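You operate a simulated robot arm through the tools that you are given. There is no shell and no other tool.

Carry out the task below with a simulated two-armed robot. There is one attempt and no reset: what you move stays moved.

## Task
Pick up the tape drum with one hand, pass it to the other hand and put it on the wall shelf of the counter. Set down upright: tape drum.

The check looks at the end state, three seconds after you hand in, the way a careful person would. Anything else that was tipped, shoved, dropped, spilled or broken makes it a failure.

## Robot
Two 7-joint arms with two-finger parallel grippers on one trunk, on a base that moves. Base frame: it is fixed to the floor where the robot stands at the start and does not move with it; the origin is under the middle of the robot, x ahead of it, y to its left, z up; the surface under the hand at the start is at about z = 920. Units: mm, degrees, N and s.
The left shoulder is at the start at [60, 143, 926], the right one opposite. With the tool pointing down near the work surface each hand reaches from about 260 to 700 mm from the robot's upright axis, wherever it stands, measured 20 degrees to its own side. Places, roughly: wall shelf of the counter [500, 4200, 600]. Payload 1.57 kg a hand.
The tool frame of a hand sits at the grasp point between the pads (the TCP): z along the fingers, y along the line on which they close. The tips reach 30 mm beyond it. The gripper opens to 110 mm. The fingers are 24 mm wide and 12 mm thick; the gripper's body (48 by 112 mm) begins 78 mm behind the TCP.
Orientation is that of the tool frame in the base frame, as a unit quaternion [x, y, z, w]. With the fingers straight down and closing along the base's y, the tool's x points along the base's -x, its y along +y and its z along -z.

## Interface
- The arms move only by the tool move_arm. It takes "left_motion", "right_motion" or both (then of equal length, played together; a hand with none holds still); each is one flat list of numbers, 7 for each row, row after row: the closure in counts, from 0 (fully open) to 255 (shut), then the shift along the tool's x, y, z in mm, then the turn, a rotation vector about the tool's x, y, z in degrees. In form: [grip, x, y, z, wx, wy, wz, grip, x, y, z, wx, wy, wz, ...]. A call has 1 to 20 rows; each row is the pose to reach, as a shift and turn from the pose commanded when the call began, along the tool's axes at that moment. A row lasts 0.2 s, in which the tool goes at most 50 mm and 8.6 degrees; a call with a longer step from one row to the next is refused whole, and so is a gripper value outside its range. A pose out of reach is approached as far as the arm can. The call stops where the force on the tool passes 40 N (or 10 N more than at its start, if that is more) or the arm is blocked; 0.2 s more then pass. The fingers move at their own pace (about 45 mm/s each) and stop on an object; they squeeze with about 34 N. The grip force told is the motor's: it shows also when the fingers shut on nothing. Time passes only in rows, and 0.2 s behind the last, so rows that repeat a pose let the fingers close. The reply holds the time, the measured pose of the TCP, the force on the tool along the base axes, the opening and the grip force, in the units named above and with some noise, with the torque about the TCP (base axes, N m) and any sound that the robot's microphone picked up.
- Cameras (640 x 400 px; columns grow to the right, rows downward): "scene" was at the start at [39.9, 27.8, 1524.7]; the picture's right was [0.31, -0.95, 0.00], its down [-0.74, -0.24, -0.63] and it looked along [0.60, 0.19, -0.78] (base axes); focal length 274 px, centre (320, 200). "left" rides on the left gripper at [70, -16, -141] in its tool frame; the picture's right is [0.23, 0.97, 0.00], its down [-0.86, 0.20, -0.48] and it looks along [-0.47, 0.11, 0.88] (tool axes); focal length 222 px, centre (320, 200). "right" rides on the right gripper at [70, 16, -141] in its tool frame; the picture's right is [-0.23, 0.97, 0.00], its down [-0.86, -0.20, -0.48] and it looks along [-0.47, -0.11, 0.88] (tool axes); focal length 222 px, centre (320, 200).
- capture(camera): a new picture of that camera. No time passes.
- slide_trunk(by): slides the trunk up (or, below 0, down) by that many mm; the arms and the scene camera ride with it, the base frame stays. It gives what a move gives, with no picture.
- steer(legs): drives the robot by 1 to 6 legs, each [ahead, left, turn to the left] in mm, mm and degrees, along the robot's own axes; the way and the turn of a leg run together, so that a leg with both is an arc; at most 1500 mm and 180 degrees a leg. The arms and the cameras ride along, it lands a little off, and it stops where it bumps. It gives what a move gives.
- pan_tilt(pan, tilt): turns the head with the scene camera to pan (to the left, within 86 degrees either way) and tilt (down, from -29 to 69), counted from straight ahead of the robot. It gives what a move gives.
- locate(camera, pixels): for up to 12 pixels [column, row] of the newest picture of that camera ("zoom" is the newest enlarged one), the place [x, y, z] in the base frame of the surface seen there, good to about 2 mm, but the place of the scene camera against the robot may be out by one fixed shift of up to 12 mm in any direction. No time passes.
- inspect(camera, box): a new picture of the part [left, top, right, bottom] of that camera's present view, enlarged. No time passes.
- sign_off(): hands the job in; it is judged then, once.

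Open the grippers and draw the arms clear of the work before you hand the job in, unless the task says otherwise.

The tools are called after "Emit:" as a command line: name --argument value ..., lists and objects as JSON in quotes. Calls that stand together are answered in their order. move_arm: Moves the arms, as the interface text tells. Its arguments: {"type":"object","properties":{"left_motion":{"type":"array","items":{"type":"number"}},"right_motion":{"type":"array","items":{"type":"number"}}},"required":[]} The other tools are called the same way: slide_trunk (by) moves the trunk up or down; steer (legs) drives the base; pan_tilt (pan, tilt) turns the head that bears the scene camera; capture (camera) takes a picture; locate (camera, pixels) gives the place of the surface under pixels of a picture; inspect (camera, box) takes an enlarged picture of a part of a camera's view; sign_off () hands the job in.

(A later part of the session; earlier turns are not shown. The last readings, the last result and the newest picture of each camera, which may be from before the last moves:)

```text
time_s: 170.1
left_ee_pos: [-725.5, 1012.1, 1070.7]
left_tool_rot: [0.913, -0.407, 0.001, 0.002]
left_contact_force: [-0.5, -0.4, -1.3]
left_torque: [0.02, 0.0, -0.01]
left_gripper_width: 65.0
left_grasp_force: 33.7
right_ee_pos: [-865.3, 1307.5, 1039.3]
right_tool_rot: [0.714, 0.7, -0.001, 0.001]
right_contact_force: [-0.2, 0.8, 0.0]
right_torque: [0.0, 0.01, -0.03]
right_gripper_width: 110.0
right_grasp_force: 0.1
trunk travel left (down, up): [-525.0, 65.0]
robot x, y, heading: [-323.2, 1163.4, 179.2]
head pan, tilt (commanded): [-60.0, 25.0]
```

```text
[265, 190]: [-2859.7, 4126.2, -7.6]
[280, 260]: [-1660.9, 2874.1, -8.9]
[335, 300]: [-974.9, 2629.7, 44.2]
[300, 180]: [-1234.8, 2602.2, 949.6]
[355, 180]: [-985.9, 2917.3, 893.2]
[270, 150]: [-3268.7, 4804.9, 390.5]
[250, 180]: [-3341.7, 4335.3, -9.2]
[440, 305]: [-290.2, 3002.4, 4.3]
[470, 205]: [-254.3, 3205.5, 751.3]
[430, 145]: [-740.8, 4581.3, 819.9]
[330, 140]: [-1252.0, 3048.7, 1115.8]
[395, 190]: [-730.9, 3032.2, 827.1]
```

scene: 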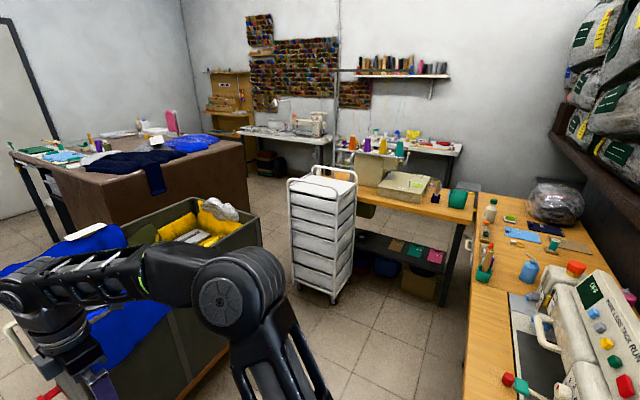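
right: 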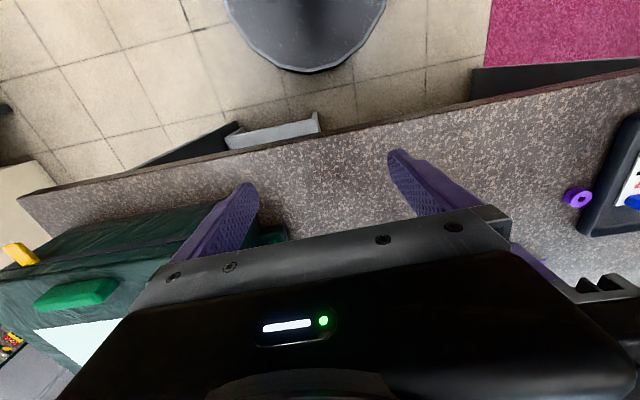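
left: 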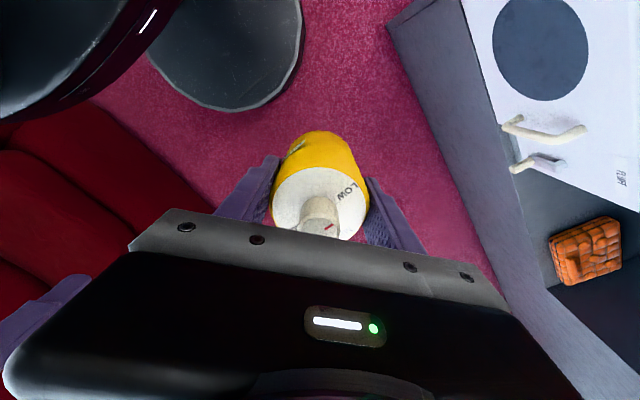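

The direct way between bin and rack is only ~350 mm. I'll check the way round the bin's west side: look west and locate the bin's back edges and the brown table's edges.

Emit:
pan_tilt --pan -20 --tilt 30

Emit:
inspect --camera "scene" --box '[200, 80, 520, 280]'

Emit:
locate --camera "zoom" --pixels '[[120, 220], [250, 190], [170, 90], [250, 150], [335, 150], [480, 100], [490, 180], [100, 170], [60, 250], [130, 260], [390, 170], [230, 240]]'

```text
time_s: 171.1
left_ee_pos: [-725.9, 1012.7, 1070.1]
left_tool_rot: [0.913, -0.407, 0.001, 0.001]
left_contact_force: [-0.1, -0.1, -2.5]
left_torque: [0.03, -0.03, 0.0]
left_gripper_width: 65.2
left_grasp_force: 34.3
right_ee_pos: [-865.2, 1307.9, 1038.0]
right_tool_rot: [0.714, 0.7, -0.001, 0.001]
right_contact_force: [0.2, 0.6, 0.4]
right_torque: [-0.01, 0.02, -0.01]
right_gripper_width: 110.0
right_grasp_force: 0.1
trunk travel left (down, up): [-525.0, 65.0]
robot x, y, heading: [-322.1, 1160.6, 178.7]
head pan, tilt (commanded): [-20.0, 30.0]
```

```text
2.00 times, centred on (360, 180) of scene
```

zoom: 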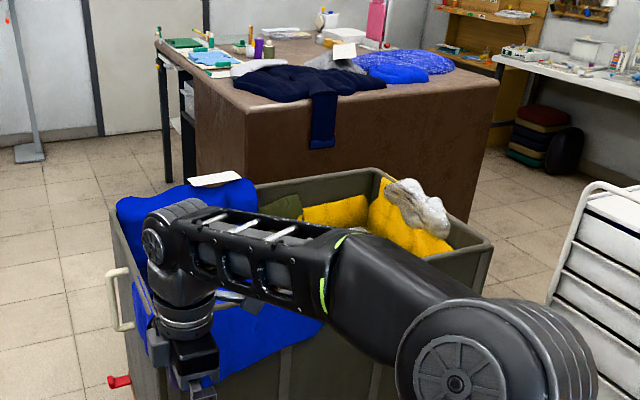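

```text
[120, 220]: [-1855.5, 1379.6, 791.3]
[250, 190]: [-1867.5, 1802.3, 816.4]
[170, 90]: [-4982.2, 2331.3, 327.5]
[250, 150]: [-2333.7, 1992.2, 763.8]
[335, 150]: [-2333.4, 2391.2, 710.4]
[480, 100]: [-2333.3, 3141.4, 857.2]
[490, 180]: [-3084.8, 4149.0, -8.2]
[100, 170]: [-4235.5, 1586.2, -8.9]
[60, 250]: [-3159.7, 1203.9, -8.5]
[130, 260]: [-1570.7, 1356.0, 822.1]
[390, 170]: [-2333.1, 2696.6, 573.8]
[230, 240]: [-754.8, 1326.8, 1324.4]
```

Around the bin it's also tight (~450 mm to the brown table). Before choosing a route, I'll go to about (−570, 2250) where I can look over the wooden table at the counter's staff face near the wall.

Emit:
steer --legs '[[0, 0, -88.8], [500, 250, 0], [550, 0, 0]]'

Emit:
pan_tilt --pan -25 --tilt 25

Emit:
capture --camera "scene"

```text
time_s: 180.9
left_ee_pos: [-716.3, 2607.6, 1067.7]
left_tool_rot: [-0.365, 0.931, 0.0, -0.003]
left_contact_force: [0.0, 0.2, -1.2]
left_torque: [-0.01, -0.02, 0.01]
left_gripper_width: 65.1
left_grasp_force: 34.1
right_ee_pos: [-420.9, 2752.5, 1037.2]
right_tool_rot: [1.0, -0.002, -0.003, 0.001]
right_contact_force: [1.1, -0.3, 0.1]
right_torque: [-0.06, 0.02, -0.02]
right_gripper_width: 109.8
right_grasp_force: 0.2
trunk travel left (down, up): [-525.0, 65.0]
robot x, y, heading: [-561.2, 2207.5, 89.8]
head pan, tilt (commanded): [-20.0, 30.0]
```

```text
time_s: 181.6
left_ee_pos: [-716.0, 2608.1, 1068.0]
left_tool_rot: [-0.365, 0.931, 0.0, -0.002]
left_contact_force: [1.3, -0.2, -1.7]
left_torque: [-0.03, 0.02, 0.01]
left_gripper_width: 65.1
left_grasp_force: 34.3
right_ee_pos: [-422.0, 2751.5, 1037.5]
right_tool_rot: [1.0, -0.003, -0.001, 0.0]
right_contact_force: [0.7, 0.2, 0.7]
right_torque: [0.01, 0.0, -0.01]
right_gripper_width: 109.8
right_grasp_force: 0.1
trunk travel left (down, up): [-525.0, 65.0]
robot x, y, heading: [-560.8, 2205.8, 90.1]
head pan, tilt (commanded): [-25.0, 25.0]
```

```text
taken
```

scene: 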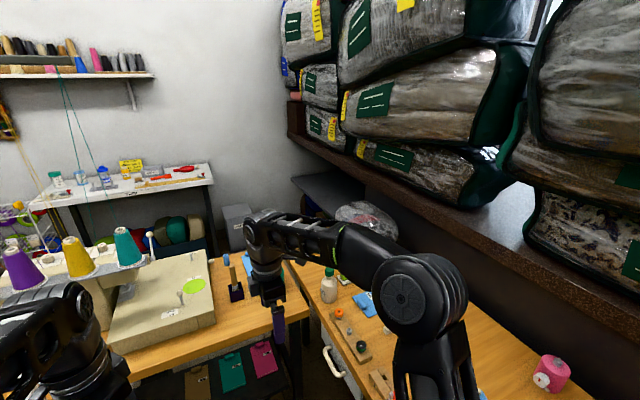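

At the far end of the counter's staff face there's a grey shelf board around (330,190). I'll zoom in and locate.

Emit:
inspect --camera "scene" --box '[200, 130, 420, 260]'

Emit:
locate --camera "zoom" --pixels '[[290, 140], [340, 160], [400, 180], [270, 130], [310, 180], [340, 215], [90, 280], [120, 230], [200, 180], [480, 240], [420, 120], [300, 160]]'

```text
2.91 times, centred on (310, 195) of scene
```

zoom: 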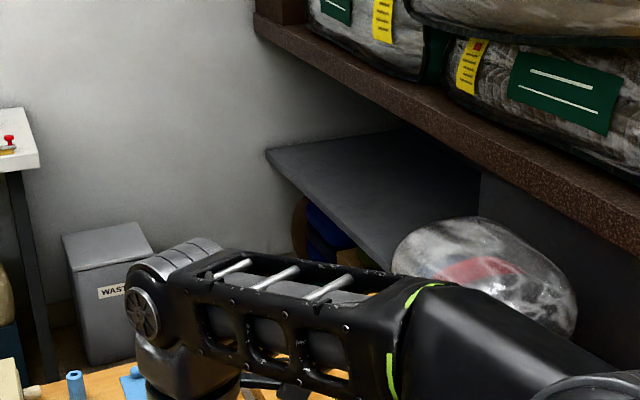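

```text
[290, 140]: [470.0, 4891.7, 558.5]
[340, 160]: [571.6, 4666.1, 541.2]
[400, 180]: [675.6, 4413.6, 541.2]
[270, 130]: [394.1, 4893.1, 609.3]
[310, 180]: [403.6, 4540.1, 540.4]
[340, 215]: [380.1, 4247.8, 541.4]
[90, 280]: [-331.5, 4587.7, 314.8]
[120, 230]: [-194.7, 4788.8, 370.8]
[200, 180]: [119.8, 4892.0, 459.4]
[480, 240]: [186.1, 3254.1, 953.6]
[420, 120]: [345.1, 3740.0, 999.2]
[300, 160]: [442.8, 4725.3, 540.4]
```

The wall shelf is a board at z≈541 (front edge x≈370–380, y≈4000–4890) under the counter top, open to the staff side. Now I need a route there; I'll measure my own base footprint using the hand cameras.

Emit:
capture --camera "left"

Emit:
locate --camera "left" --pixels '[[150, 60], [165, 80], [200, 102], [235, 110], [265, 100], [290, 75], [302, 40], [303, 5], [220, 40], [30, 60]]'

Emit:
capture --camera "right"

```text
taken
```

left: 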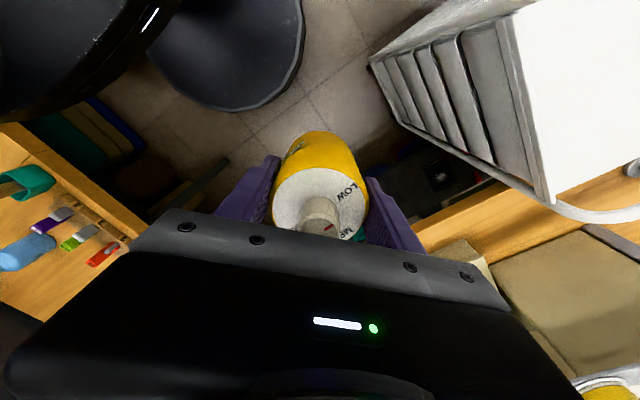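

```text
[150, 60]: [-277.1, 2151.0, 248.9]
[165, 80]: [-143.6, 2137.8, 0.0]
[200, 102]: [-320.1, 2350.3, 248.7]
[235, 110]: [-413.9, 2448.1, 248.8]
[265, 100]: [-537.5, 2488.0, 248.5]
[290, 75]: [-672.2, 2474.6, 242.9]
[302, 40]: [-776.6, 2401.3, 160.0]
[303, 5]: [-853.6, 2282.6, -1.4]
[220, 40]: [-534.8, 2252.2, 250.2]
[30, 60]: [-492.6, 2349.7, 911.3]
```

```text
taken
```

right: 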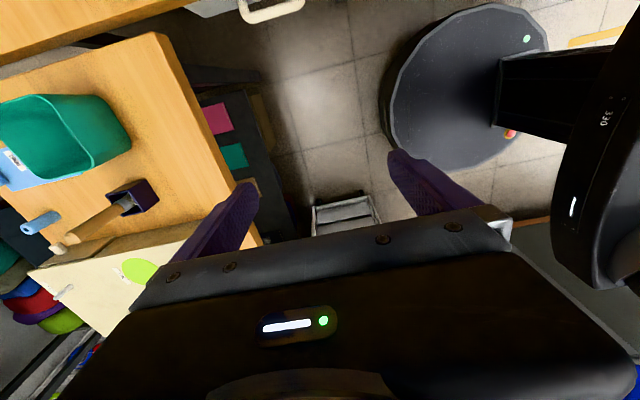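

My base is a circle of radius ~287 mm, so those narrow gaps are out. I'll try the route west around the brown table: reverse to y≈800, then slide left (west) and look.

Emit:
steer --legs '[[-1400, 0, 0], [0, 1500, 0]]'

Emit:
pan_tilt --pan 45 --tilt 20

Emit:
capture --camera "scene"

Emit:
locate --camera "scene" --pixels '[[320, 250], [250, 220], [400, 220], [450, 200], [200, 200], [300, 180], [350, 200], [150, 250], [500, 250], [100, 200], [420, 160], [550, 250]]'

```text
time_s: 195.7
left_ee_pos: [-2256.2, 1180.6, 1067.7]
left_tool_rot: [-0.377, 0.926, 0.0, -0.002]
left_contact_force: [0.5, 0.1, -1.7]
left_torque: [-0.02, -0.01, 0.0]
left_gripper_width: 65.1
left_grasp_force: 34.4
right_ee_pos: [-1966.9, 1330.9, 1037.5]
right_tool_rot: [1.0, 0.009, -0.003, 0.001]
right_contact_force: [-0.5, 0.7, 0.6]
right_torque: [0.01, -0.02, -0.01]
right_gripper_width: 110.0
right_grasp_force: 0.1
trunk travel left (down, up): [-525.0, 65.0]
robot x, y, heading: [-2094.7, 784.0, 91.3]
head pan, tilt (commanded): [-25.0, 25.0]
```

```text
time_s: 197.1
left_ee_pos: [-2255.2, 1182.3, 1068.1]
left_tool_rot: [-0.376, 0.927, 0.0, -0.002]
left_contact_force: [-0.3, 0.6, -0.9]
left_torque: [0.0, 0.03, 0.02]
left_gripper_width: 65.2
left_grasp_force: 34.0
right_ee_pos: [-1966.4, 1331.3, 1037.2]
right_tool_rot: [1.0, 0.009, -0.003, 0.0]
right_contact_force: [0.4, -0.3, 1.5]
right_torque: [0.0, 0.01, -0.04]
right_gripper_width: 109.8
right_grasp_force: 0.1
trunk travel left (down, up): [-525.0, 65.0]
robot x, y, heading: [-2095.0, 781.4, 91.2]
head pan, tilt (commanded): [45.0, 20.0]
```

```text
taken
```

scene: 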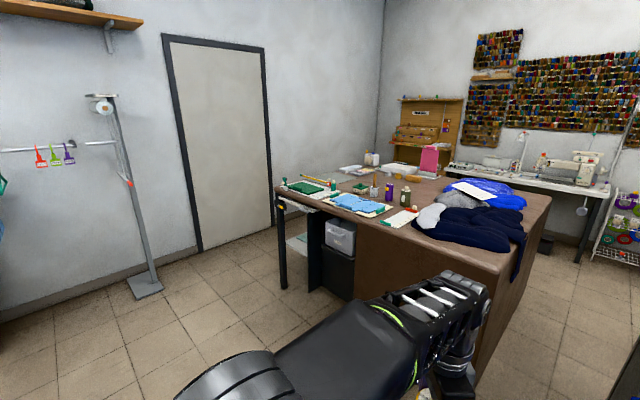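

```text
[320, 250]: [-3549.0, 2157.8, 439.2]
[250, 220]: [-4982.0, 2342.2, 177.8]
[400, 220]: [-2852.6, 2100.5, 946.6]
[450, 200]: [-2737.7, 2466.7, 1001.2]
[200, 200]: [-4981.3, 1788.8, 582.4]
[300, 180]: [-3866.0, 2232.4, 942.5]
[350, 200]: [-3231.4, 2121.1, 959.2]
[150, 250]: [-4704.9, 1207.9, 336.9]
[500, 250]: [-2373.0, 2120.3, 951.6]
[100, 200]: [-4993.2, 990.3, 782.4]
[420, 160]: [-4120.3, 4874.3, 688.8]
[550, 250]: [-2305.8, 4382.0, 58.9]
```

The brown table's west end is at x≈−3950 and the wall at x≈−4982, so there's a ~1 m passage. I'll locate the lamp stand, table end and the far aisle details.

Emit:
inspect --camera "scene" --box '[80, 80, 400, 320]'

Emit:
locate --camera "scene" --pixels '[[145, 295], [130, 280], [160, 283], [143, 275], [283, 285], [278, 195], [345, 165], [385, 165], [430, 165], [455, 170], [300, 255], [330, 180]]'

```text
1.67 times, centred on (240, 200) of scene
```

zoom: 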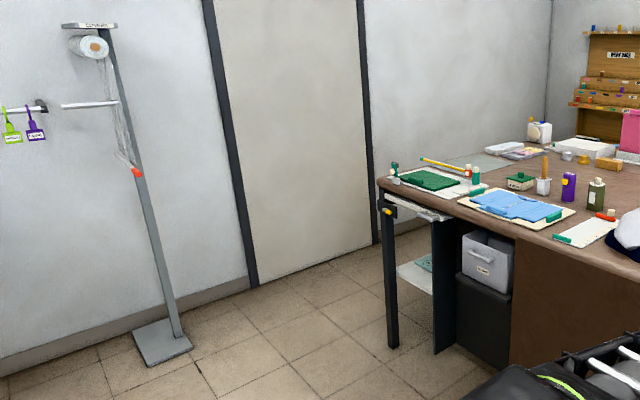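

```text
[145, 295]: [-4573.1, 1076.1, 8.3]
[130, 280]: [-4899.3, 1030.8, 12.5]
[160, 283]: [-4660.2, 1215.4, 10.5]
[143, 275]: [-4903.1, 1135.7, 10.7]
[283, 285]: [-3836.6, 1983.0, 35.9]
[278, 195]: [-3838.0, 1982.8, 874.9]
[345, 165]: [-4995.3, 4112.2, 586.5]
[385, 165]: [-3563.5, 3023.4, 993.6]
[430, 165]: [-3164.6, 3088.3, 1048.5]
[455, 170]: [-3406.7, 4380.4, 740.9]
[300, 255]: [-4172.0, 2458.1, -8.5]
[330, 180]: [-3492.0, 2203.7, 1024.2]
```

A straight line at x≈−4220 clears both the stand plate (x≤−4573) and the table leg (x≥−3837). I'll straighten heading and slide west ~2100 mm.

Emit:
steer --legs '[[0, 0, -1.2], [0, 1100, 0], [0, 1000, 0]]'

Emit:
pan_tilt --pan 10 --tilt 25

Emit:
capture --camera "scene"

Emit:
locate --camera "scene" --pixels '[[250, 200], [300, 200], [330, 170], [280, 160], [400, 250], [380, 220], [350, 150], [200, 180], [420, 180], [100, 250], [300, 250], [320, 130]]'

```text
time_s: 208.1
left_ee_pos: [-4387.6, 1116.6, 1066.5]
left_tool_rot: [-0.38, 0.925, -0.01, 0.001]
left_contact_force: [6.0, -4.5, -2.6]
left_torque: [-0.21, -0.34, -0.02]
left_gripper_width: 65.4
left_grasp_force: 33.8
right_ee_pos: [-4108.4, 1276.6, 1038.0]
right_tool_rot: [1.0, 0.018, -0.003, 0.001]
right_contact_force: [-0.1, 0.6, 0.2]
right_torque: [-0.03, -0.03, 0.01]
right_gripper_width: 109.9
right_grasp_force: 0.1
trunk travel left (down, up): [-525.0, 65.0]
robot x, y, heading: [-4229.0, 727.1, 91.9]
head pan, tilt (commanded): [45.0, 20.0]
stopped in leg 3: the force on the tool passed its limit at 42 N (the readings are from after the stop); the commanded pose is now the measured one
```

```text
time_s: 209.1
left_ee_pos: [-4388.3, 1116.5, 1067.2]
left_tool_rot: [-0.381, 0.925, -0.009, 0.001]
left_contact_force: [12.8, -8.4, -4.8]
left_torque: [-0.49, -0.66, -0.06]
left_gripper_width: 65.2
left_grasp_force: 34.2
right_ee_pos: [-4107.1, 1275.8, 1037.7]
right_tool_rot: [1.0, 0.017, -0.003, 0.0]
right_contact_force: [0.5, 0.7, 0.5]
right_torque: [0.0, -0.02, 0.01]
right_gripper_width: 109.9
right_grasp_force: 0.1
trunk travel left (down, up): [-525.0, 65.0]
robot x, y, heading: [-4229.3, 724.9, 92.1]
head pan, tilt (commanded): [10.0, 25.0]
```

```text
taken
```

scene: 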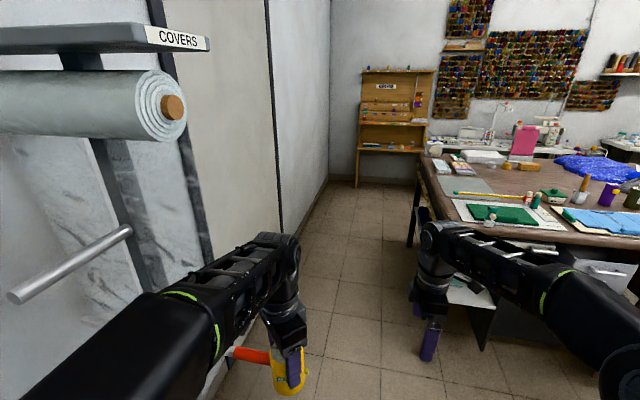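

```text
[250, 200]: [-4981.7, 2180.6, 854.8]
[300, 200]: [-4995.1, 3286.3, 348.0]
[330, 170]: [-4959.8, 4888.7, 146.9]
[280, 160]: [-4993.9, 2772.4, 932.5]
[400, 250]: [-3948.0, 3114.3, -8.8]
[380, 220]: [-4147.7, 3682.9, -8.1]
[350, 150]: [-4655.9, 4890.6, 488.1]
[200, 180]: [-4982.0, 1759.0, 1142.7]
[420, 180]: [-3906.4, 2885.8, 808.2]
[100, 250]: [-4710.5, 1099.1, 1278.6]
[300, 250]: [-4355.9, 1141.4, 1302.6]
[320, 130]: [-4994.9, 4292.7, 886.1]
```

The drum touched a red-tipped bar of the cover-roll stand (250,355). I'll back off to the right right away and inspect.

Emit:
steer --legs '[[0, -60, 0]]'

Emit:
pan_tilt --pan 35 --tilt 35

Emit:
capture --camera "scene"

Emit:
capture --camera "left"

```text
time_s: 210.1
left_ee_pos: [-4329.0, 1119.1, 1067.3]
left_tool_rot: [-0.38, 0.925, -0.008, 0.001]
left_contact_force: [0.9, 0.2, -1.1]
left_torque: [0.0, 0.04, 0.04]
left_gripper_width: 65.4
left_grasp_force: 34.1
right_ee_pos: [-4048.8, 1279.6, 1038.0]
right_tool_rot: [1.0, 0.017, -0.003, 0.001]
right_contact_force: [0.4, -0.1, -0.4]
right_torque: [0.01, 0.05, 0.0]
right_gripper_width: 110.2
right_grasp_force: 0.2
trunk travel left (down, up): [-525.0, 65.0]
robot x, y, heading: [-4166.6, 724.6, 91.8]
head pan, tilt (commanded): [10.0, 25.0]
```

```text
time_s: 211.0
left_ee_pos: [-4330.4, 1120.0, 1067.0]
left_tool_rot: [-0.38, 0.925, -0.009, 0.002]
left_contact_force: [0.1, -0.1, -1.2]
left_torque: [-0.03, 0.04, -0.01]
left_gripper_width: 65.2
left_grasp_force: 33.4
right_ee_pos: [-4049.1, 1279.5, 1036.9]
right_tool_rot: [1.0, 0.017, -0.003, 0.001]
right_contact_force: [0.1, 0.6, -0.3]
right_torque: [0.03, -0.01, 0.0]
right_gripper_width: 110.0
right_grasp_force: 0.0
trunk travel left (down, up): [-525.0, 65.0]
robot x, y, heading: [-4169.3, 728.2, 92.1]
head pan, tilt (commanded): [35.0, 35.0]
```

```text
taken
```

scene: 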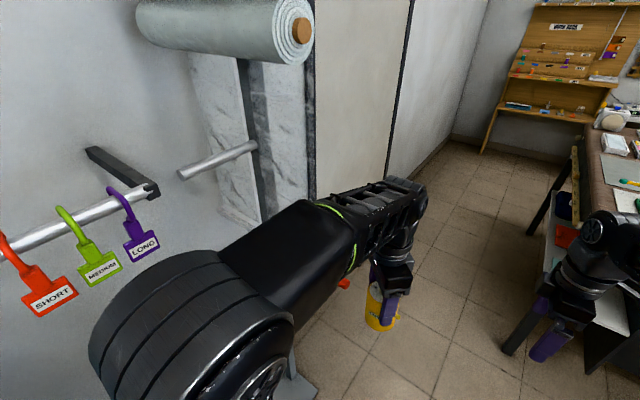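

```text
taken
```

left: 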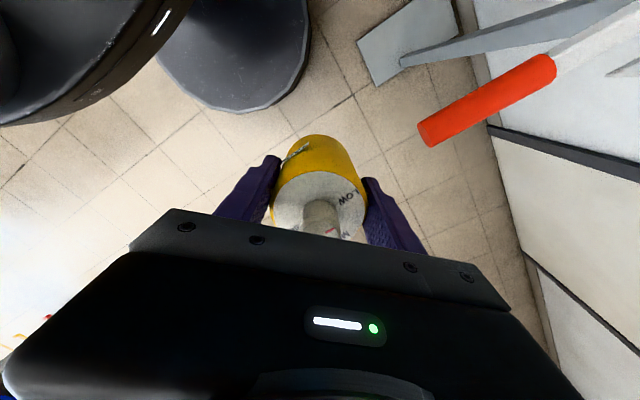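

The stand still stands; its red lever grip (425–550, 65–135 in the left picture) is now clear of the drum. I'll measure the stand's position, the lever, and the drum's tilt in the grip.

Emit:
locate --camera "left" --pixels '[[430, 135], [548, 70], [365, 45], [385, 85], [455, 55], [430, 5], [320, 175], [345, 195], [295, 195], [330, 190], [318, 140], [600, 40]]'

Emit:
inspect --camera "left" --box '[240, 110, 400, 240]'

Emit:
inspect --camera "scene" --box '[300, 240, 460, 370]'

```text
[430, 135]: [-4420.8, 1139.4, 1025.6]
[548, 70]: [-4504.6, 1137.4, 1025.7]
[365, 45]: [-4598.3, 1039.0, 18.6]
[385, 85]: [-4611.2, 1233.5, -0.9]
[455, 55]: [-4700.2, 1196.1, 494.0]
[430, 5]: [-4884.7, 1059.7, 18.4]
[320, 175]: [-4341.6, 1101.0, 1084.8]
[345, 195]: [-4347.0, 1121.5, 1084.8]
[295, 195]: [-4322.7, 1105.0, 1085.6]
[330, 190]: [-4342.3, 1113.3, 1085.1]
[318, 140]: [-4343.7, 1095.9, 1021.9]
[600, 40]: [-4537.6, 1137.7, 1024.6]
```

```text
3.08 times, centred on (320, 175) of left
```

zoom: 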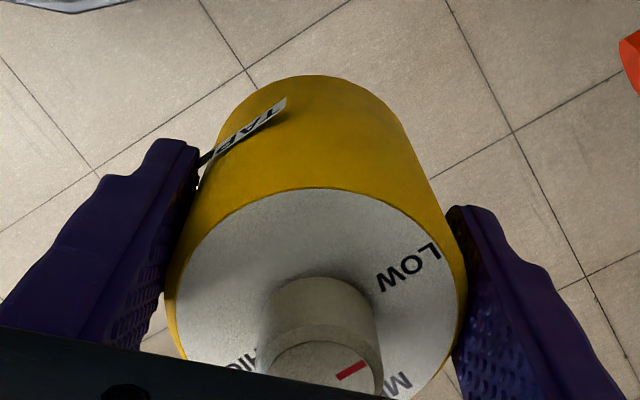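

```text
3.08 times, centred on (380, 305) of scene
```

zoom: 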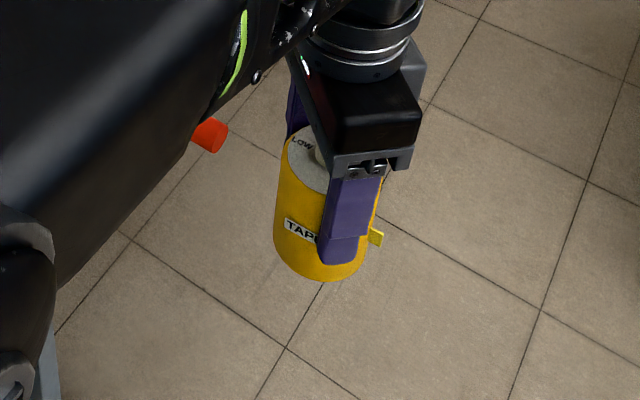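

The drum is still level in the grip (disc 1085 all round, 18 mm above TCP), slightly rotated; the stand's lever matches its earlier position. I'll locate the roll, lower bar and tags of this stand relative to my elbow path.

Emit:
locate --camera "scene" --pixels '[[300, 30], [185, 172], [250, 150], [150, 10], [155, 190], [10, 240], [140, 240], [340, 285], [275, 200], [50, 300]]'

Emit:
pan_tilt --pan 30 --tilt 5

Emit:
capture --camera "scene"

Emit:
locate --camera "scene" --pixels '[[345, 180], [320, 160], [330, 120], [360, 130], [300, 200], [200, 170], [280, 250], [250, 130]]'

```text
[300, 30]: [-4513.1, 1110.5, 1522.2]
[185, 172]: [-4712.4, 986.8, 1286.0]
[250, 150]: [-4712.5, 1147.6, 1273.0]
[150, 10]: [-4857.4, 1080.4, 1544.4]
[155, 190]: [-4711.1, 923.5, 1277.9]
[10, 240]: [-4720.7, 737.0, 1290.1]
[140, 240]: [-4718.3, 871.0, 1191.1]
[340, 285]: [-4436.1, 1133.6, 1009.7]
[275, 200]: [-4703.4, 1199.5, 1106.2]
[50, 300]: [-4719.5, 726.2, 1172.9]
```

```text
time_s: 211.9
left_ee_pos: [-4331.0, 1118.9, 1065.8]
left_tool_rot: [-0.38, 0.925, -0.009, 0.001]
left_contact_force: [0.1, 0.6, -0.3]
left_torque: [0.01, 0.02, 0.01]
left_gripper_width: 65.3
left_grasp_force: 33.8
right_ee_pos: [-4050.4, 1278.6, 1037.1]
right_tool_rot: [1.0, 0.018, -0.001, 0.0]
right_contact_force: [-0.2, 0.1, 0.2]
right_torque: [0.01, -0.02, -0.02]
right_gripper_width: 110.1
right_grasp_force: 0.0
trunk travel left (down, up): [-525.0, 65.0]
robot x, y, heading: [-4168.4, 723.8, 91.9]
head pan, tilt (commanded): [30.0, 5.0]
```

```text
taken
```

scene: 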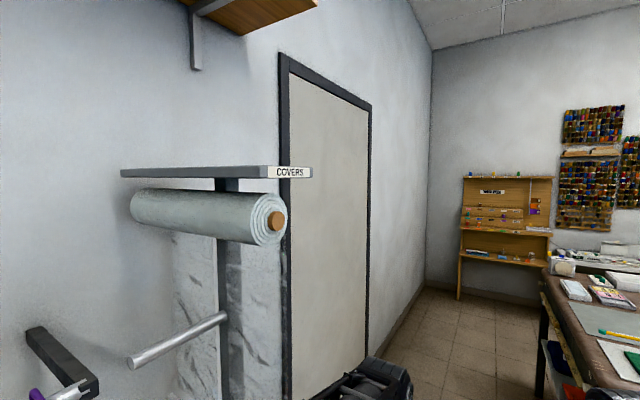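

```text
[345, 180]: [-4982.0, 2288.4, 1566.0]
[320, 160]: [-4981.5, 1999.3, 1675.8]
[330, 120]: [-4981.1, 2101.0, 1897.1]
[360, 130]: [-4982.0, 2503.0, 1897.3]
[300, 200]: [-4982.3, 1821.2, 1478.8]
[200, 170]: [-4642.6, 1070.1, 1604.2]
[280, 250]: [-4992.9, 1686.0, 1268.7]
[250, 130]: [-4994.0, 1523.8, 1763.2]
```

I'll pass the lever with extra margin: straighten heading, move right to x≈−4110, drive north to y≈1475 past the lever, then shift left to x≈−4200 for the table's end.

Emit:
steer --legs '[[0, 0, -1.9], [0, -58, 0]]'

Emit:
steer --legs '[[750, 0, 0]]'

Emit:
pan_tilt --pan -15 --tilt 40

Emit:
capture --camera "scene"

Emit:
capture --camera "left"

```text
time_s: 213.2
left_ee_pos: [-4256.7, 1124.2, 1066.2]
left_tool_rot: [-0.365, 0.931, -0.008, 0.0]
left_contact_force: [0.1, 0.0, -0.9]
left_torque: [-0.02, 0.04, 0.02]
left_gripper_width: 65.2
left_grasp_force: 34.0
right_ee_pos: [-3969.4, 1275.1, 1036.7]
right_tool_rot: [1.0, 0.001, -0.003, 0.0]
right_contact_force: [0.3, 0.4, 0.5]
right_torque: [-0.02, 0.08, -0.02]
right_gripper_width: 110.0
right_grasp_force: 0.1
trunk travel left (down, up): [-525.0, 65.0]
robot x, y, heading: [-4108.8, 723.4, 90.2]
head pan, tilt (commanded): [30.0, 5.0]
```

```text
time_s: 217.2
left_ee_pos: [-4264.3, 1857.8, 1065.0]
left_tool_rot: [-0.368, 0.93, -0.009, 0.001]
left_contact_force: [0.3, 0.2, -1.5]
left_torque: [-0.05, -0.01, -0.02]
left_gripper_width: 65.3
left_grasp_force: 34.3
right_ee_pos: [-3978.6, 2010.0, 1036.9]
right_tool_rot: [1.0, 0.003, -0.001, 0.001]
right_contact_force: [0.1, 0.0, 0.0]
right_torque: [0.03, 0.03, 0.01]
right_gripper_width: 110.1
right_grasp_force: 0.0
trunk travel left (down, up): [-525.0, 65.0]
robot x, y, heading: [-4117.1, 1459.8, 90.4]
head pan, tilt (commanded): [30.0, 5.0]
```

```text
time_s: 218.4
left_ee_pos: [-4264.9, 1856.9, 1065.7]
left_tool_rot: [-0.368, 0.93, -0.009, 0.001]
left_contact_force: [0.1, -0.2, -2.1]
left_torque: [0.0, 0.01, -0.02]
left_gripper_width: 65.3
left_grasp_force: 33.6
right_ee_pos: [-3980.4, 2011.2, 1037.6]
right_tool_rot: [1.0, 0.004, -0.002, 0.001]
right_contact_force: [0.2, 0.4, 0.0]
right_torque: [-0.01, -0.01, -0.04]
right_gripper_width: 109.9
right_grasp_force: 0.0
trunk travel left (down, up): [-525.0, 65.0]
robot x, y, heading: [-4114.8, 1462.9, 90.5]
head pan, tilt (commanded): [-15.0, 40.0]
```

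```text
taken
```

scene: 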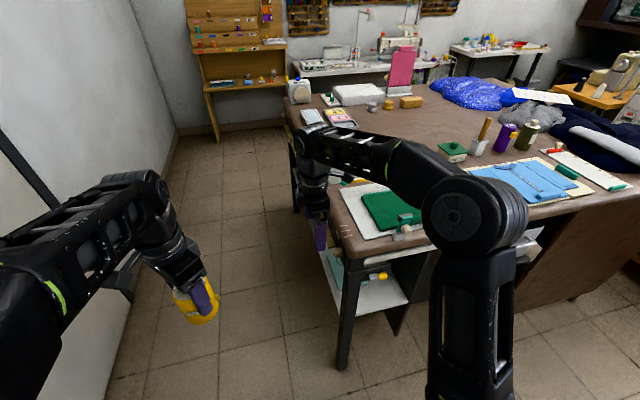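

```text
taken
```

left: 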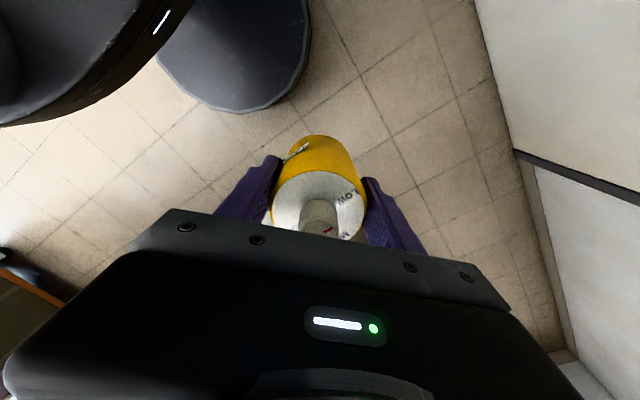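

Past the lever; the table's left end is on the right at (345,300). I shift left ~95 mm and drive north 1450 mm, then look ahead.

Emit:
steer --legs '[[0, 95, -0.4], [1450, 0, 0]]'

Emit:
pan_tilt --pan -30 --tilt 25

Emit:
capture --camera "scene"

Emit:
locate --camera "scene" --pixels '[[150, 200], [200, 250], [250, 200], [300, 250], [350, 220], [400, 200], [450, 180], [500, 180], [550, 180], [100, 180], [600, 200], [300, 180]]'

```text
time_s: 226.4
left_ee_pos: [-4373.3, 3325.1, 1067.4]
left_tool_rot: [-0.369, 0.929, -0.009, 0.002]
left_contact_force: [-0.1, 0.7, -1.4]
left_torque: [0.02, 0.01, -0.01]
left_gripper_width: 65.0
left_grasp_force: 34.1
right_ee_pos: [-4087.2, 3479.6, 1036.4]
right_tool_rot: [1.0, 0.005, -0.002, 0.0]
right_contact_force: [0.2, 1.5, 0.2]
right_torque: [-0.03, -0.01, -0.01]
right_gripper_width: 110.0
right_grasp_force: 0.1
trunk travel left (down, up): [-525.0, 65.0]
robot x, y, heading: [-4220.7, 2930.5, 90.5]
head pan, tilt (commanded): [-15.0, 40.0]
```

```text
time_s: 227.2
left_ee_pos: [-4372.2, 3326.3, 1066.9]
left_tool_rot: [-0.368, 0.93, -0.01, 0.0]
left_contact_force: [0.6, 1.1, -1.3]
left_torque: [-0.01, 0.01, 0.02]
left_gripper_width: 64.9
left_grasp_force: 34.2
right_ee_pos: [-4087.9, 3479.2, 1036.6]
right_tool_rot: [1.0, 0.006, -0.001, 0.001]
right_contact_force: [0.2, 0.6, 0.5]
right_torque: [-0.01, -0.03, -0.04]
right_gripper_width: 110.3
right_grasp_force: 0.1
trunk travel left (down, up): [-525.0, 65.0]
robot x, y, heading: [-4223.8, 2929.2, 90.5]
head pan, tilt (commanded): [-30.0, 25.0]
```

```text
taken
```

scene: 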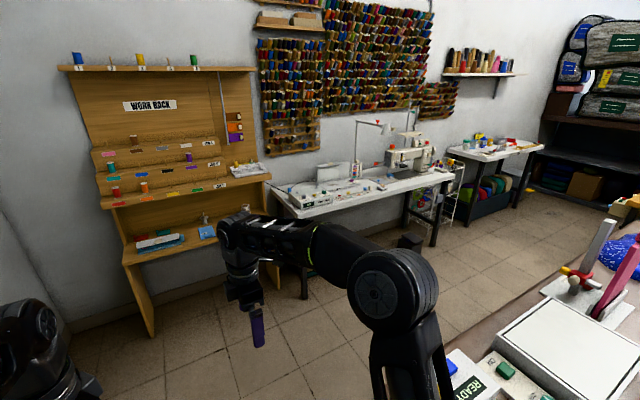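

```text
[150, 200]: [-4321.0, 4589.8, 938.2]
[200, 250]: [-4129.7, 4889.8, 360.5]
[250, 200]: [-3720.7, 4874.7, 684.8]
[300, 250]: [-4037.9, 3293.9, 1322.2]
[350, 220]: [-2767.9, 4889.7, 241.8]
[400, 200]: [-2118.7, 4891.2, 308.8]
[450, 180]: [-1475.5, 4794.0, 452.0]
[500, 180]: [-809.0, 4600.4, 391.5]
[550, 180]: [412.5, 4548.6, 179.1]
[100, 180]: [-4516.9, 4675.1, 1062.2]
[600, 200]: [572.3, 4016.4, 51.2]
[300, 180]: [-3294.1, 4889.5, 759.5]
```

The aisle along the north wall is open, and I can see the counter's staff-side shelf at the far right (580,165). I'll zoom there and measure the aisle limits.

Emit:
inspect --camera "scene" --box '[400, 90, 640, 240]'

Emit:
locate --camera "zoom" --pixels '[[35, 395], [100, 300], [120, 240], [300, 250], [400, 200], [560, 270], [590, 300], [450, 190], [500, 210], [440, 240], [560, 190], [200, 330]]'

```text
2.67 times, centred on (520, 165) of scene
```

zoom: 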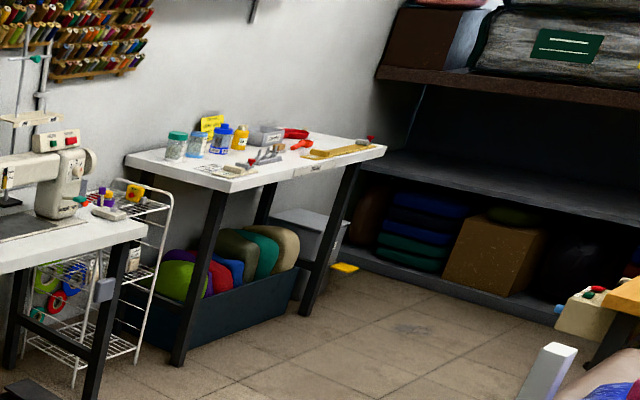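

```text
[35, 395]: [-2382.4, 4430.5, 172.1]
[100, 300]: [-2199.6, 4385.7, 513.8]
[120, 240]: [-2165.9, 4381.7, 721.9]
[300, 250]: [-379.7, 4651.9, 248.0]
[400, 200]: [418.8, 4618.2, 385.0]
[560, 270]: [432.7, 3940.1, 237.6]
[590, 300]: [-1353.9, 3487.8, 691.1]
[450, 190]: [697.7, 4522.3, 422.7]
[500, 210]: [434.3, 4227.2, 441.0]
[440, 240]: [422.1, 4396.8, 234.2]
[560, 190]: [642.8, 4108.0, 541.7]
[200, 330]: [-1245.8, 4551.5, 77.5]
```

The wall shelf (z≈541, front edge x≈375) is empty, above a row of folded stacks. The aisle (y≈3490–4380) is wide enough at y≈3930. I go to y≈3700 and turn right to heading 0.

Emit:
steer --legs '[[770, 0, -0.5], [0, 0, -90]]'

Emit:
pan_tilt --pan 0 --tilt 25

Emit:
capture --camera "scene"

Emit:
locate --camera "scene" --pixels '[[320, 250], [320, 200], [340, 180], [380, 200], [420, 220], [250, 200], [200, 220], [450, 200], [350, 150], [300, 160], [400, 170], [270, 230]]'

```text
time_s: 235.2
left_ee_pos: [-3821.3, 3840.1, 1066.3]
left_tool_rot: [0.413, 0.911, -0.008, -0.005]
left_contact_force: [0.3, -0.4, -2.1]
left_torque: [-0.02, -0.04, 0.04]
left_gripper_width: 65.0
left_grasp_force: 34.1
right_ee_pos: [-3678.3, 3549.6, 1036.8]
right_tool_rot: [-0.698, 0.716, 0.002, 0.0]
right_contact_force: [0.1, 0.6, -0.1]
right_torque: [0.0, -0.02, 0.01]
right_gripper_width: 109.8
right_grasp_force: 0.0
trunk travel left (down, up): [-525.0, 65.0]
robot x, y, heading: [-4222.6, 3700.5, -1.1]
head pan, tilt (commanded): [-30.0, 25.0]
```

```text
time_s: 236.1
left_ee_pos: [-3821.6, 3840.2, 1066.5]
left_tool_rot: [0.412, 0.911, -0.006, -0.005]
left_contact_force: [-0.5, 0.4, -1.7]
left_torque: [-0.01, 0.03, -0.02]
left_gripper_width: 65.0
left_grasp_force: 34.7
right_ee_pos: [-3678.0, 3550.1, 1036.3]
right_tool_rot: [-0.698, 0.716, 0.002, 0.0]
right_contact_force: [0.2, 0.0, 0.4]
right_torque: [-0.03, 0.0, 0.0]
right_gripper_width: 110.0
right_grasp_force: 0.1
trunk travel left (down, up): [-525.0, 65.0]
robot x, y, heading: [-4223.6, 3699.0, -1.4]
head pan, tilt (commanded): [0.0, 25.0]
```

```text
taken
```

scene: 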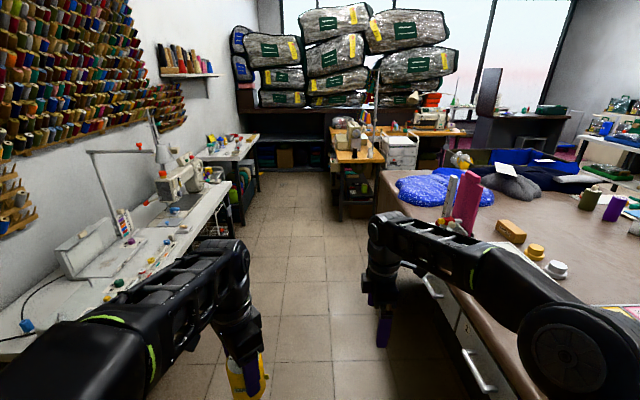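

```text
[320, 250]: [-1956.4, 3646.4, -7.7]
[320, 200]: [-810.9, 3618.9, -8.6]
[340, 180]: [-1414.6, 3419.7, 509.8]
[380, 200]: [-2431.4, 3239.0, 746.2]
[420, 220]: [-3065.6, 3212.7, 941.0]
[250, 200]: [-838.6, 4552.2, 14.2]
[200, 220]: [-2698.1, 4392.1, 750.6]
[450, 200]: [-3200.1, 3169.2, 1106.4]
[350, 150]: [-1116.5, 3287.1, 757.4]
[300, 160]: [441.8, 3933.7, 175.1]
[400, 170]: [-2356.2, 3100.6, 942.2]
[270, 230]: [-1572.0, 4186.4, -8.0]
```

The aisle is clear to the counter. I fix the heading, shift to y≈3920 and drive east to about x≈−1000.

Emit:
steer --legs '[[0, 0, 1.4], [1000, 200, 0], [1300, 20, 0], [900, 0, 0]]'

Emit:
pan_tilt --pan 0 --tilt 30

Emit:
capture --camera "scene"

Emit:
locate --camera "scene" --pixels '[[320, 200], [320, 170], [250, 170], [380, 170], [200, 200], [300, 250], [420, 200], [350, 120], [450, 250], [180, 250], [280, 140], [320, 140]]'

```text
time_s: 252.3
left_ee_pos: [-593.7, 3901.9, 1066.3]
left_tool_rot: [0.421, 0.907, -0.006, -0.006]
left_contact_force: [0.2, 0.1, -0.7]
left_torque: [-0.01, 0.04, -0.04]
left_gripper_width: 65.0
left_grasp_force: 33.8
right_ee_pos: [-455.2, 3610.3, 1036.6]
right_tool_rot: [-0.692, 0.722, 0.002, 0.0]
right_contact_force: [0.0, -0.2, 0.4]
right_torque: [-0.04, 0.04, 0.0]
right_gripper_width: 109.9
right_grasp_force: 0.1
trunk travel left (down, up): [-525.0, 65.0]
robot x, y, heading: [-998.5, 3772.4, -2.6]
head pan, tilt (commanded): [0.0, 25.0]
```

```text
time_s: 253.0
left_ee_pos: [-594.4, 3902.2, 1067.1]
left_tool_rot: [0.421, 0.907, -0.007, -0.006]
left_contact_force: [-0.1, 0.1, -1.9]
left_torque: [0.02, 0.01, -0.02]
left_gripper_width: 65.2
left_grasp_force: 34.0
right_ee_pos: [-457.7, 3609.8, 1035.5]
right_tool_rot: [-0.691, 0.723, 0.002, 0.001]
right_contact_force: [0.4, -0.1, 0.1]
right_torque: [0.0, -0.01, 0.01]
right_gripper_width: 110.2
right_grasp_force: 0.1
trunk travel left (down, up): [-525.0, 65.0]
robot x, y, heading: [-1001.3, 3771.8, -2.4]
head pan, tilt (commanded): [0.0, 30.0]
```

```text
taken
```

scene: 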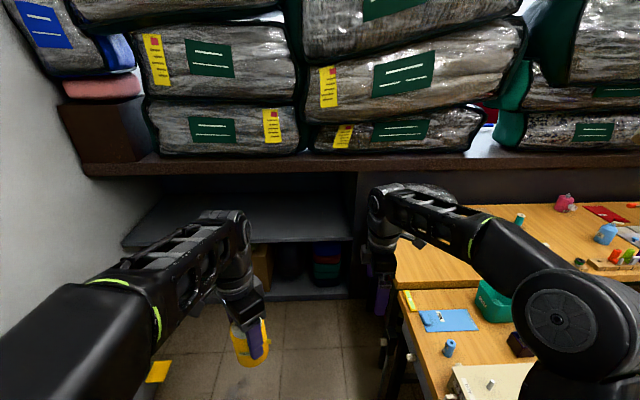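

```text
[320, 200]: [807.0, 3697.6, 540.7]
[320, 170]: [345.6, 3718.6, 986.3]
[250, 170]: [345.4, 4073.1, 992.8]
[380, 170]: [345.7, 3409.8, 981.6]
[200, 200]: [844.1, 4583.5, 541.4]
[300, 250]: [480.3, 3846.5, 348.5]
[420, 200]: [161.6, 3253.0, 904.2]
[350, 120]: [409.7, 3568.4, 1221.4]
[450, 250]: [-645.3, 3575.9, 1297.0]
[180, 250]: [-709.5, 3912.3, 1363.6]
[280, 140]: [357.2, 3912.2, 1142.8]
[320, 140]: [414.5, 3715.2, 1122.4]
```

The shelf is open and empty: board z≈541 at x≥375, bay from y≈3600 to the wall, counter top above at z≈985. I correct the heading and move to about (−700, 3950) for the handover.

Emit:
steer --legs '[[0, 0, 2.5], [300, 180, 0]]'

Emit:
pan_tilt --pan 10 --tilt 50

Emit:
capture --camera "scene"

Emit:
inspect --camera "scene" --box '[200, 150, 360, 270]'

Emit:
inspect --camera "left" --box '[240, 110, 400, 240]'

```text
time_s: 255.6
left_ee_pos: [-299.4, 4094.1, 1067.0]
left_tool_rot: [0.401, 0.916, -0.007, -0.006]
left_contact_force: [-0.2, 0.1, -2.3]
left_torque: [-0.02, 0.03, 0.0]
left_gripper_width: 65.0
left_grasp_force: 33.6
right_ee_pos: [-149.2, 3808.7, 1036.5]
right_tool_rot: [0.707, -0.707, -0.002, 0.0]
right_contact_force: [0.7, -0.3, 0.2]
right_torque: [-0.01, 0.02, 0.02]
right_gripper_width: 109.8
right_grasp_force: 0.0
trunk travel left (down, up): [-525.0, 65.0]
robot x, y, heading: [-700.7, 3948.0, 0.2]
head pan, tilt (commanded): [0.0, 30.0]
```

```text
time_s: 256.5
left_ee_pos: [-299.0, 4094.3, 1067.1]
left_tool_rot: [0.401, 0.916, -0.007, -0.006]
left_contact_force: [-0.3, -0.1, -1.6]
left_torque: [0.0, 0.02, -0.02]
left_gripper_width: 64.8
left_grasp_force: 34.1
right_ee_pos: [-149.5, 3807.2, 1036.8]
right_tool_rot: [0.707, -0.707, -0.002, 0.0]
right_contact_force: [0.8, -0.5, 0.1]
right_torque: [-0.01, -0.08, 0.03]
right_gripper_width: 110.0
right_grasp_force: 0.0
trunk travel left (down, up): [-525.0, 65.0]
robot x, y, heading: [-696.8, 3944.2, 0.1]
head pan, tilt (commanded): [10.0, 50.0]
```

```text
taken
```

scene: 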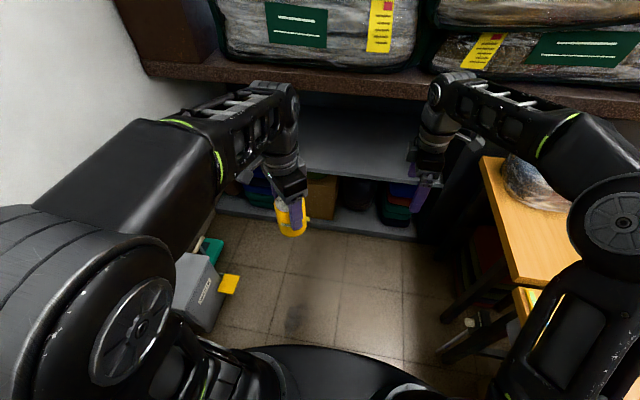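

```text
3.33 times, centred on (280, 210) of scene
```

zoom: 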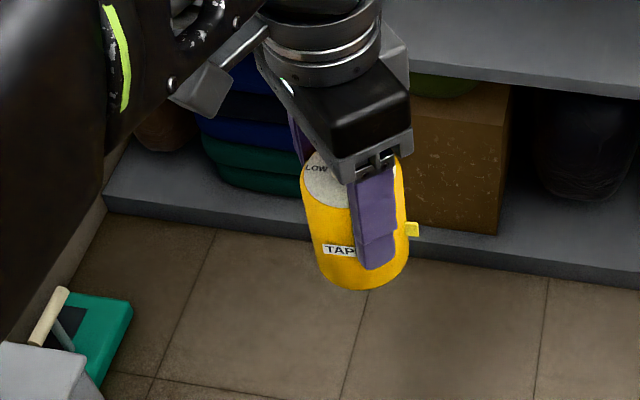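

```text
3.08 times, centred on (320, 175) of left
```

zoom: 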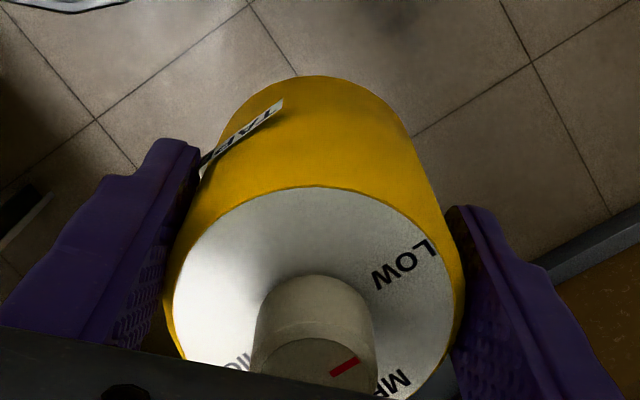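

At (−697, 3945), heading 0.1°. For the handover I'll first bring the left hand (with drum) to about 540 ahead / 130 left, lower 27 mm, and turn it −82° so label and tab will face away from where the right fingers will close.

Emit:
move_arm --left_motion '[255, -7.3, 6, 1.8, 0, 0, -5.5, 255, -14.7, 12.1, 3.6, 0, 0, -11, 255, -22, 18.2, 5.4, 0, 0, -16.4, 255, -29.3, 24.3, 7.2, 0, 0, -21.9, 255, -36.7, 30.3, 9, 0, 0, -27.3, 255, -44, 36.4, 10.8, 0, 0, -32.8, 255, -51.3, 42.5, 12.6, 0, 0, -38.3, 255, -58.7, 48.5, 14.4, 0, 0, -43.7, 255, -66, 54.6, 16.2, 0, 0, -49.2, 255, -73.3, 60.7, 18, 0, 0, -54.7, 255, -80.7, 66.7, 19.8, 0, 0, -60.1, 255, -88, 72.8, 21.6, 0, 0, -65.6, 255, -95.3, 78.9, 23.4, 0, 0, -71.1, 255, -102.7, 84.9, 25.2, 0, 0, -76.5, 255, -110, 91, 27, 0, 0, -82, 255, -110, 91, 27, 0, 0, -82, 255, -110, 91, 27, 0, 0, -82]'

Emit:
capture --camera "scene"

Emit:
capture --camera "left"

Emit:
inspect --camera "left" --box '[240, 110, 400, 240]'

```text
time_s: 260.1
left_ee_pos: [-159.1, 4073.5, 1037.4]
left_tool_rot: [-0.299, 0.954, -0.002, -0.008]
left_contact_force: [0.7, 0.3, -2.5]
left_torque: [0.01, 0.02, 0.02]
left_gripper_width: 64.9
left_grasp_force: 33.7
right_ee_pos: [-150.0, 3808.4, 1036.6]
right_tool_rot: [-0.707, 0.707, 0.003, 0.001]
right_contact_force: [-0.1, -0.1, -0.1]
right_torque: [-0.01, -0.03, -0.01]
right_gripper_width: 110.1
right_grasp_force: 0.1
trunk travel left (down, up): [-525.0, 65.0]
robot x, y, heading: [-699.6, 3949.2, 0.0]
head pan, tilt (commanded): [10.0, 50.0]
```

```text
taken
```

scene: 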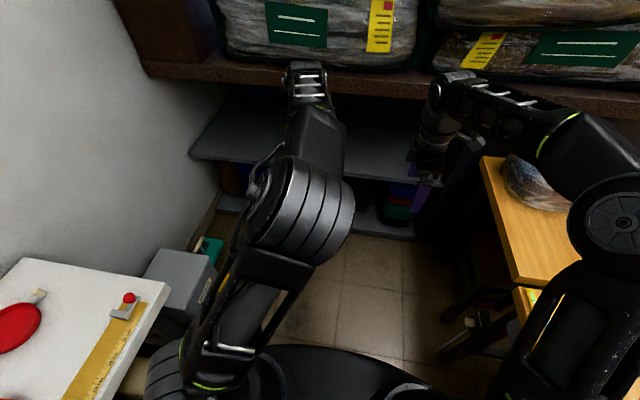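

```text
taken
```

left: 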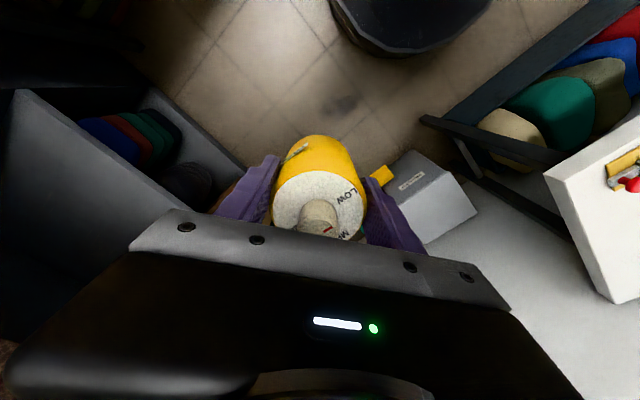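

```text
3.08 times, centred on (320, 175) of left
```

zoom: 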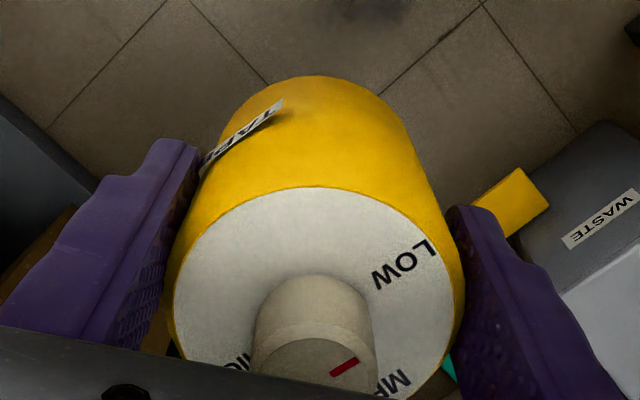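

The drum is turned; the label now sits beside the finger on the drum's lower-right side. I'll measure the disc for levelness and position, plus label, from this zoom.

Emit:
locate --camera "zoom" --pixels '[[190, 290], [450, 280], [320, 195], [230, 230], [400, 225], [200, 340], [435, 330], [210, 155], [275, 105], [320, 80], [400, 130], [420, 190]]'

```text
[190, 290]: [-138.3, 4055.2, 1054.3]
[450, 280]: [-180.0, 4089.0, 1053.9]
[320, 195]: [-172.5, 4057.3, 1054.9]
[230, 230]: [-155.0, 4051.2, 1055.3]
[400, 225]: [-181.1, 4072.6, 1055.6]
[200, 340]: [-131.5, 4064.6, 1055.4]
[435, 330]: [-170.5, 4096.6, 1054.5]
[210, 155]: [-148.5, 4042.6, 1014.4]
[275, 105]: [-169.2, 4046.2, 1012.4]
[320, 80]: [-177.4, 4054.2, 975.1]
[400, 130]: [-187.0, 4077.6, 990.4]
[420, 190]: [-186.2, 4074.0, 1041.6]
```

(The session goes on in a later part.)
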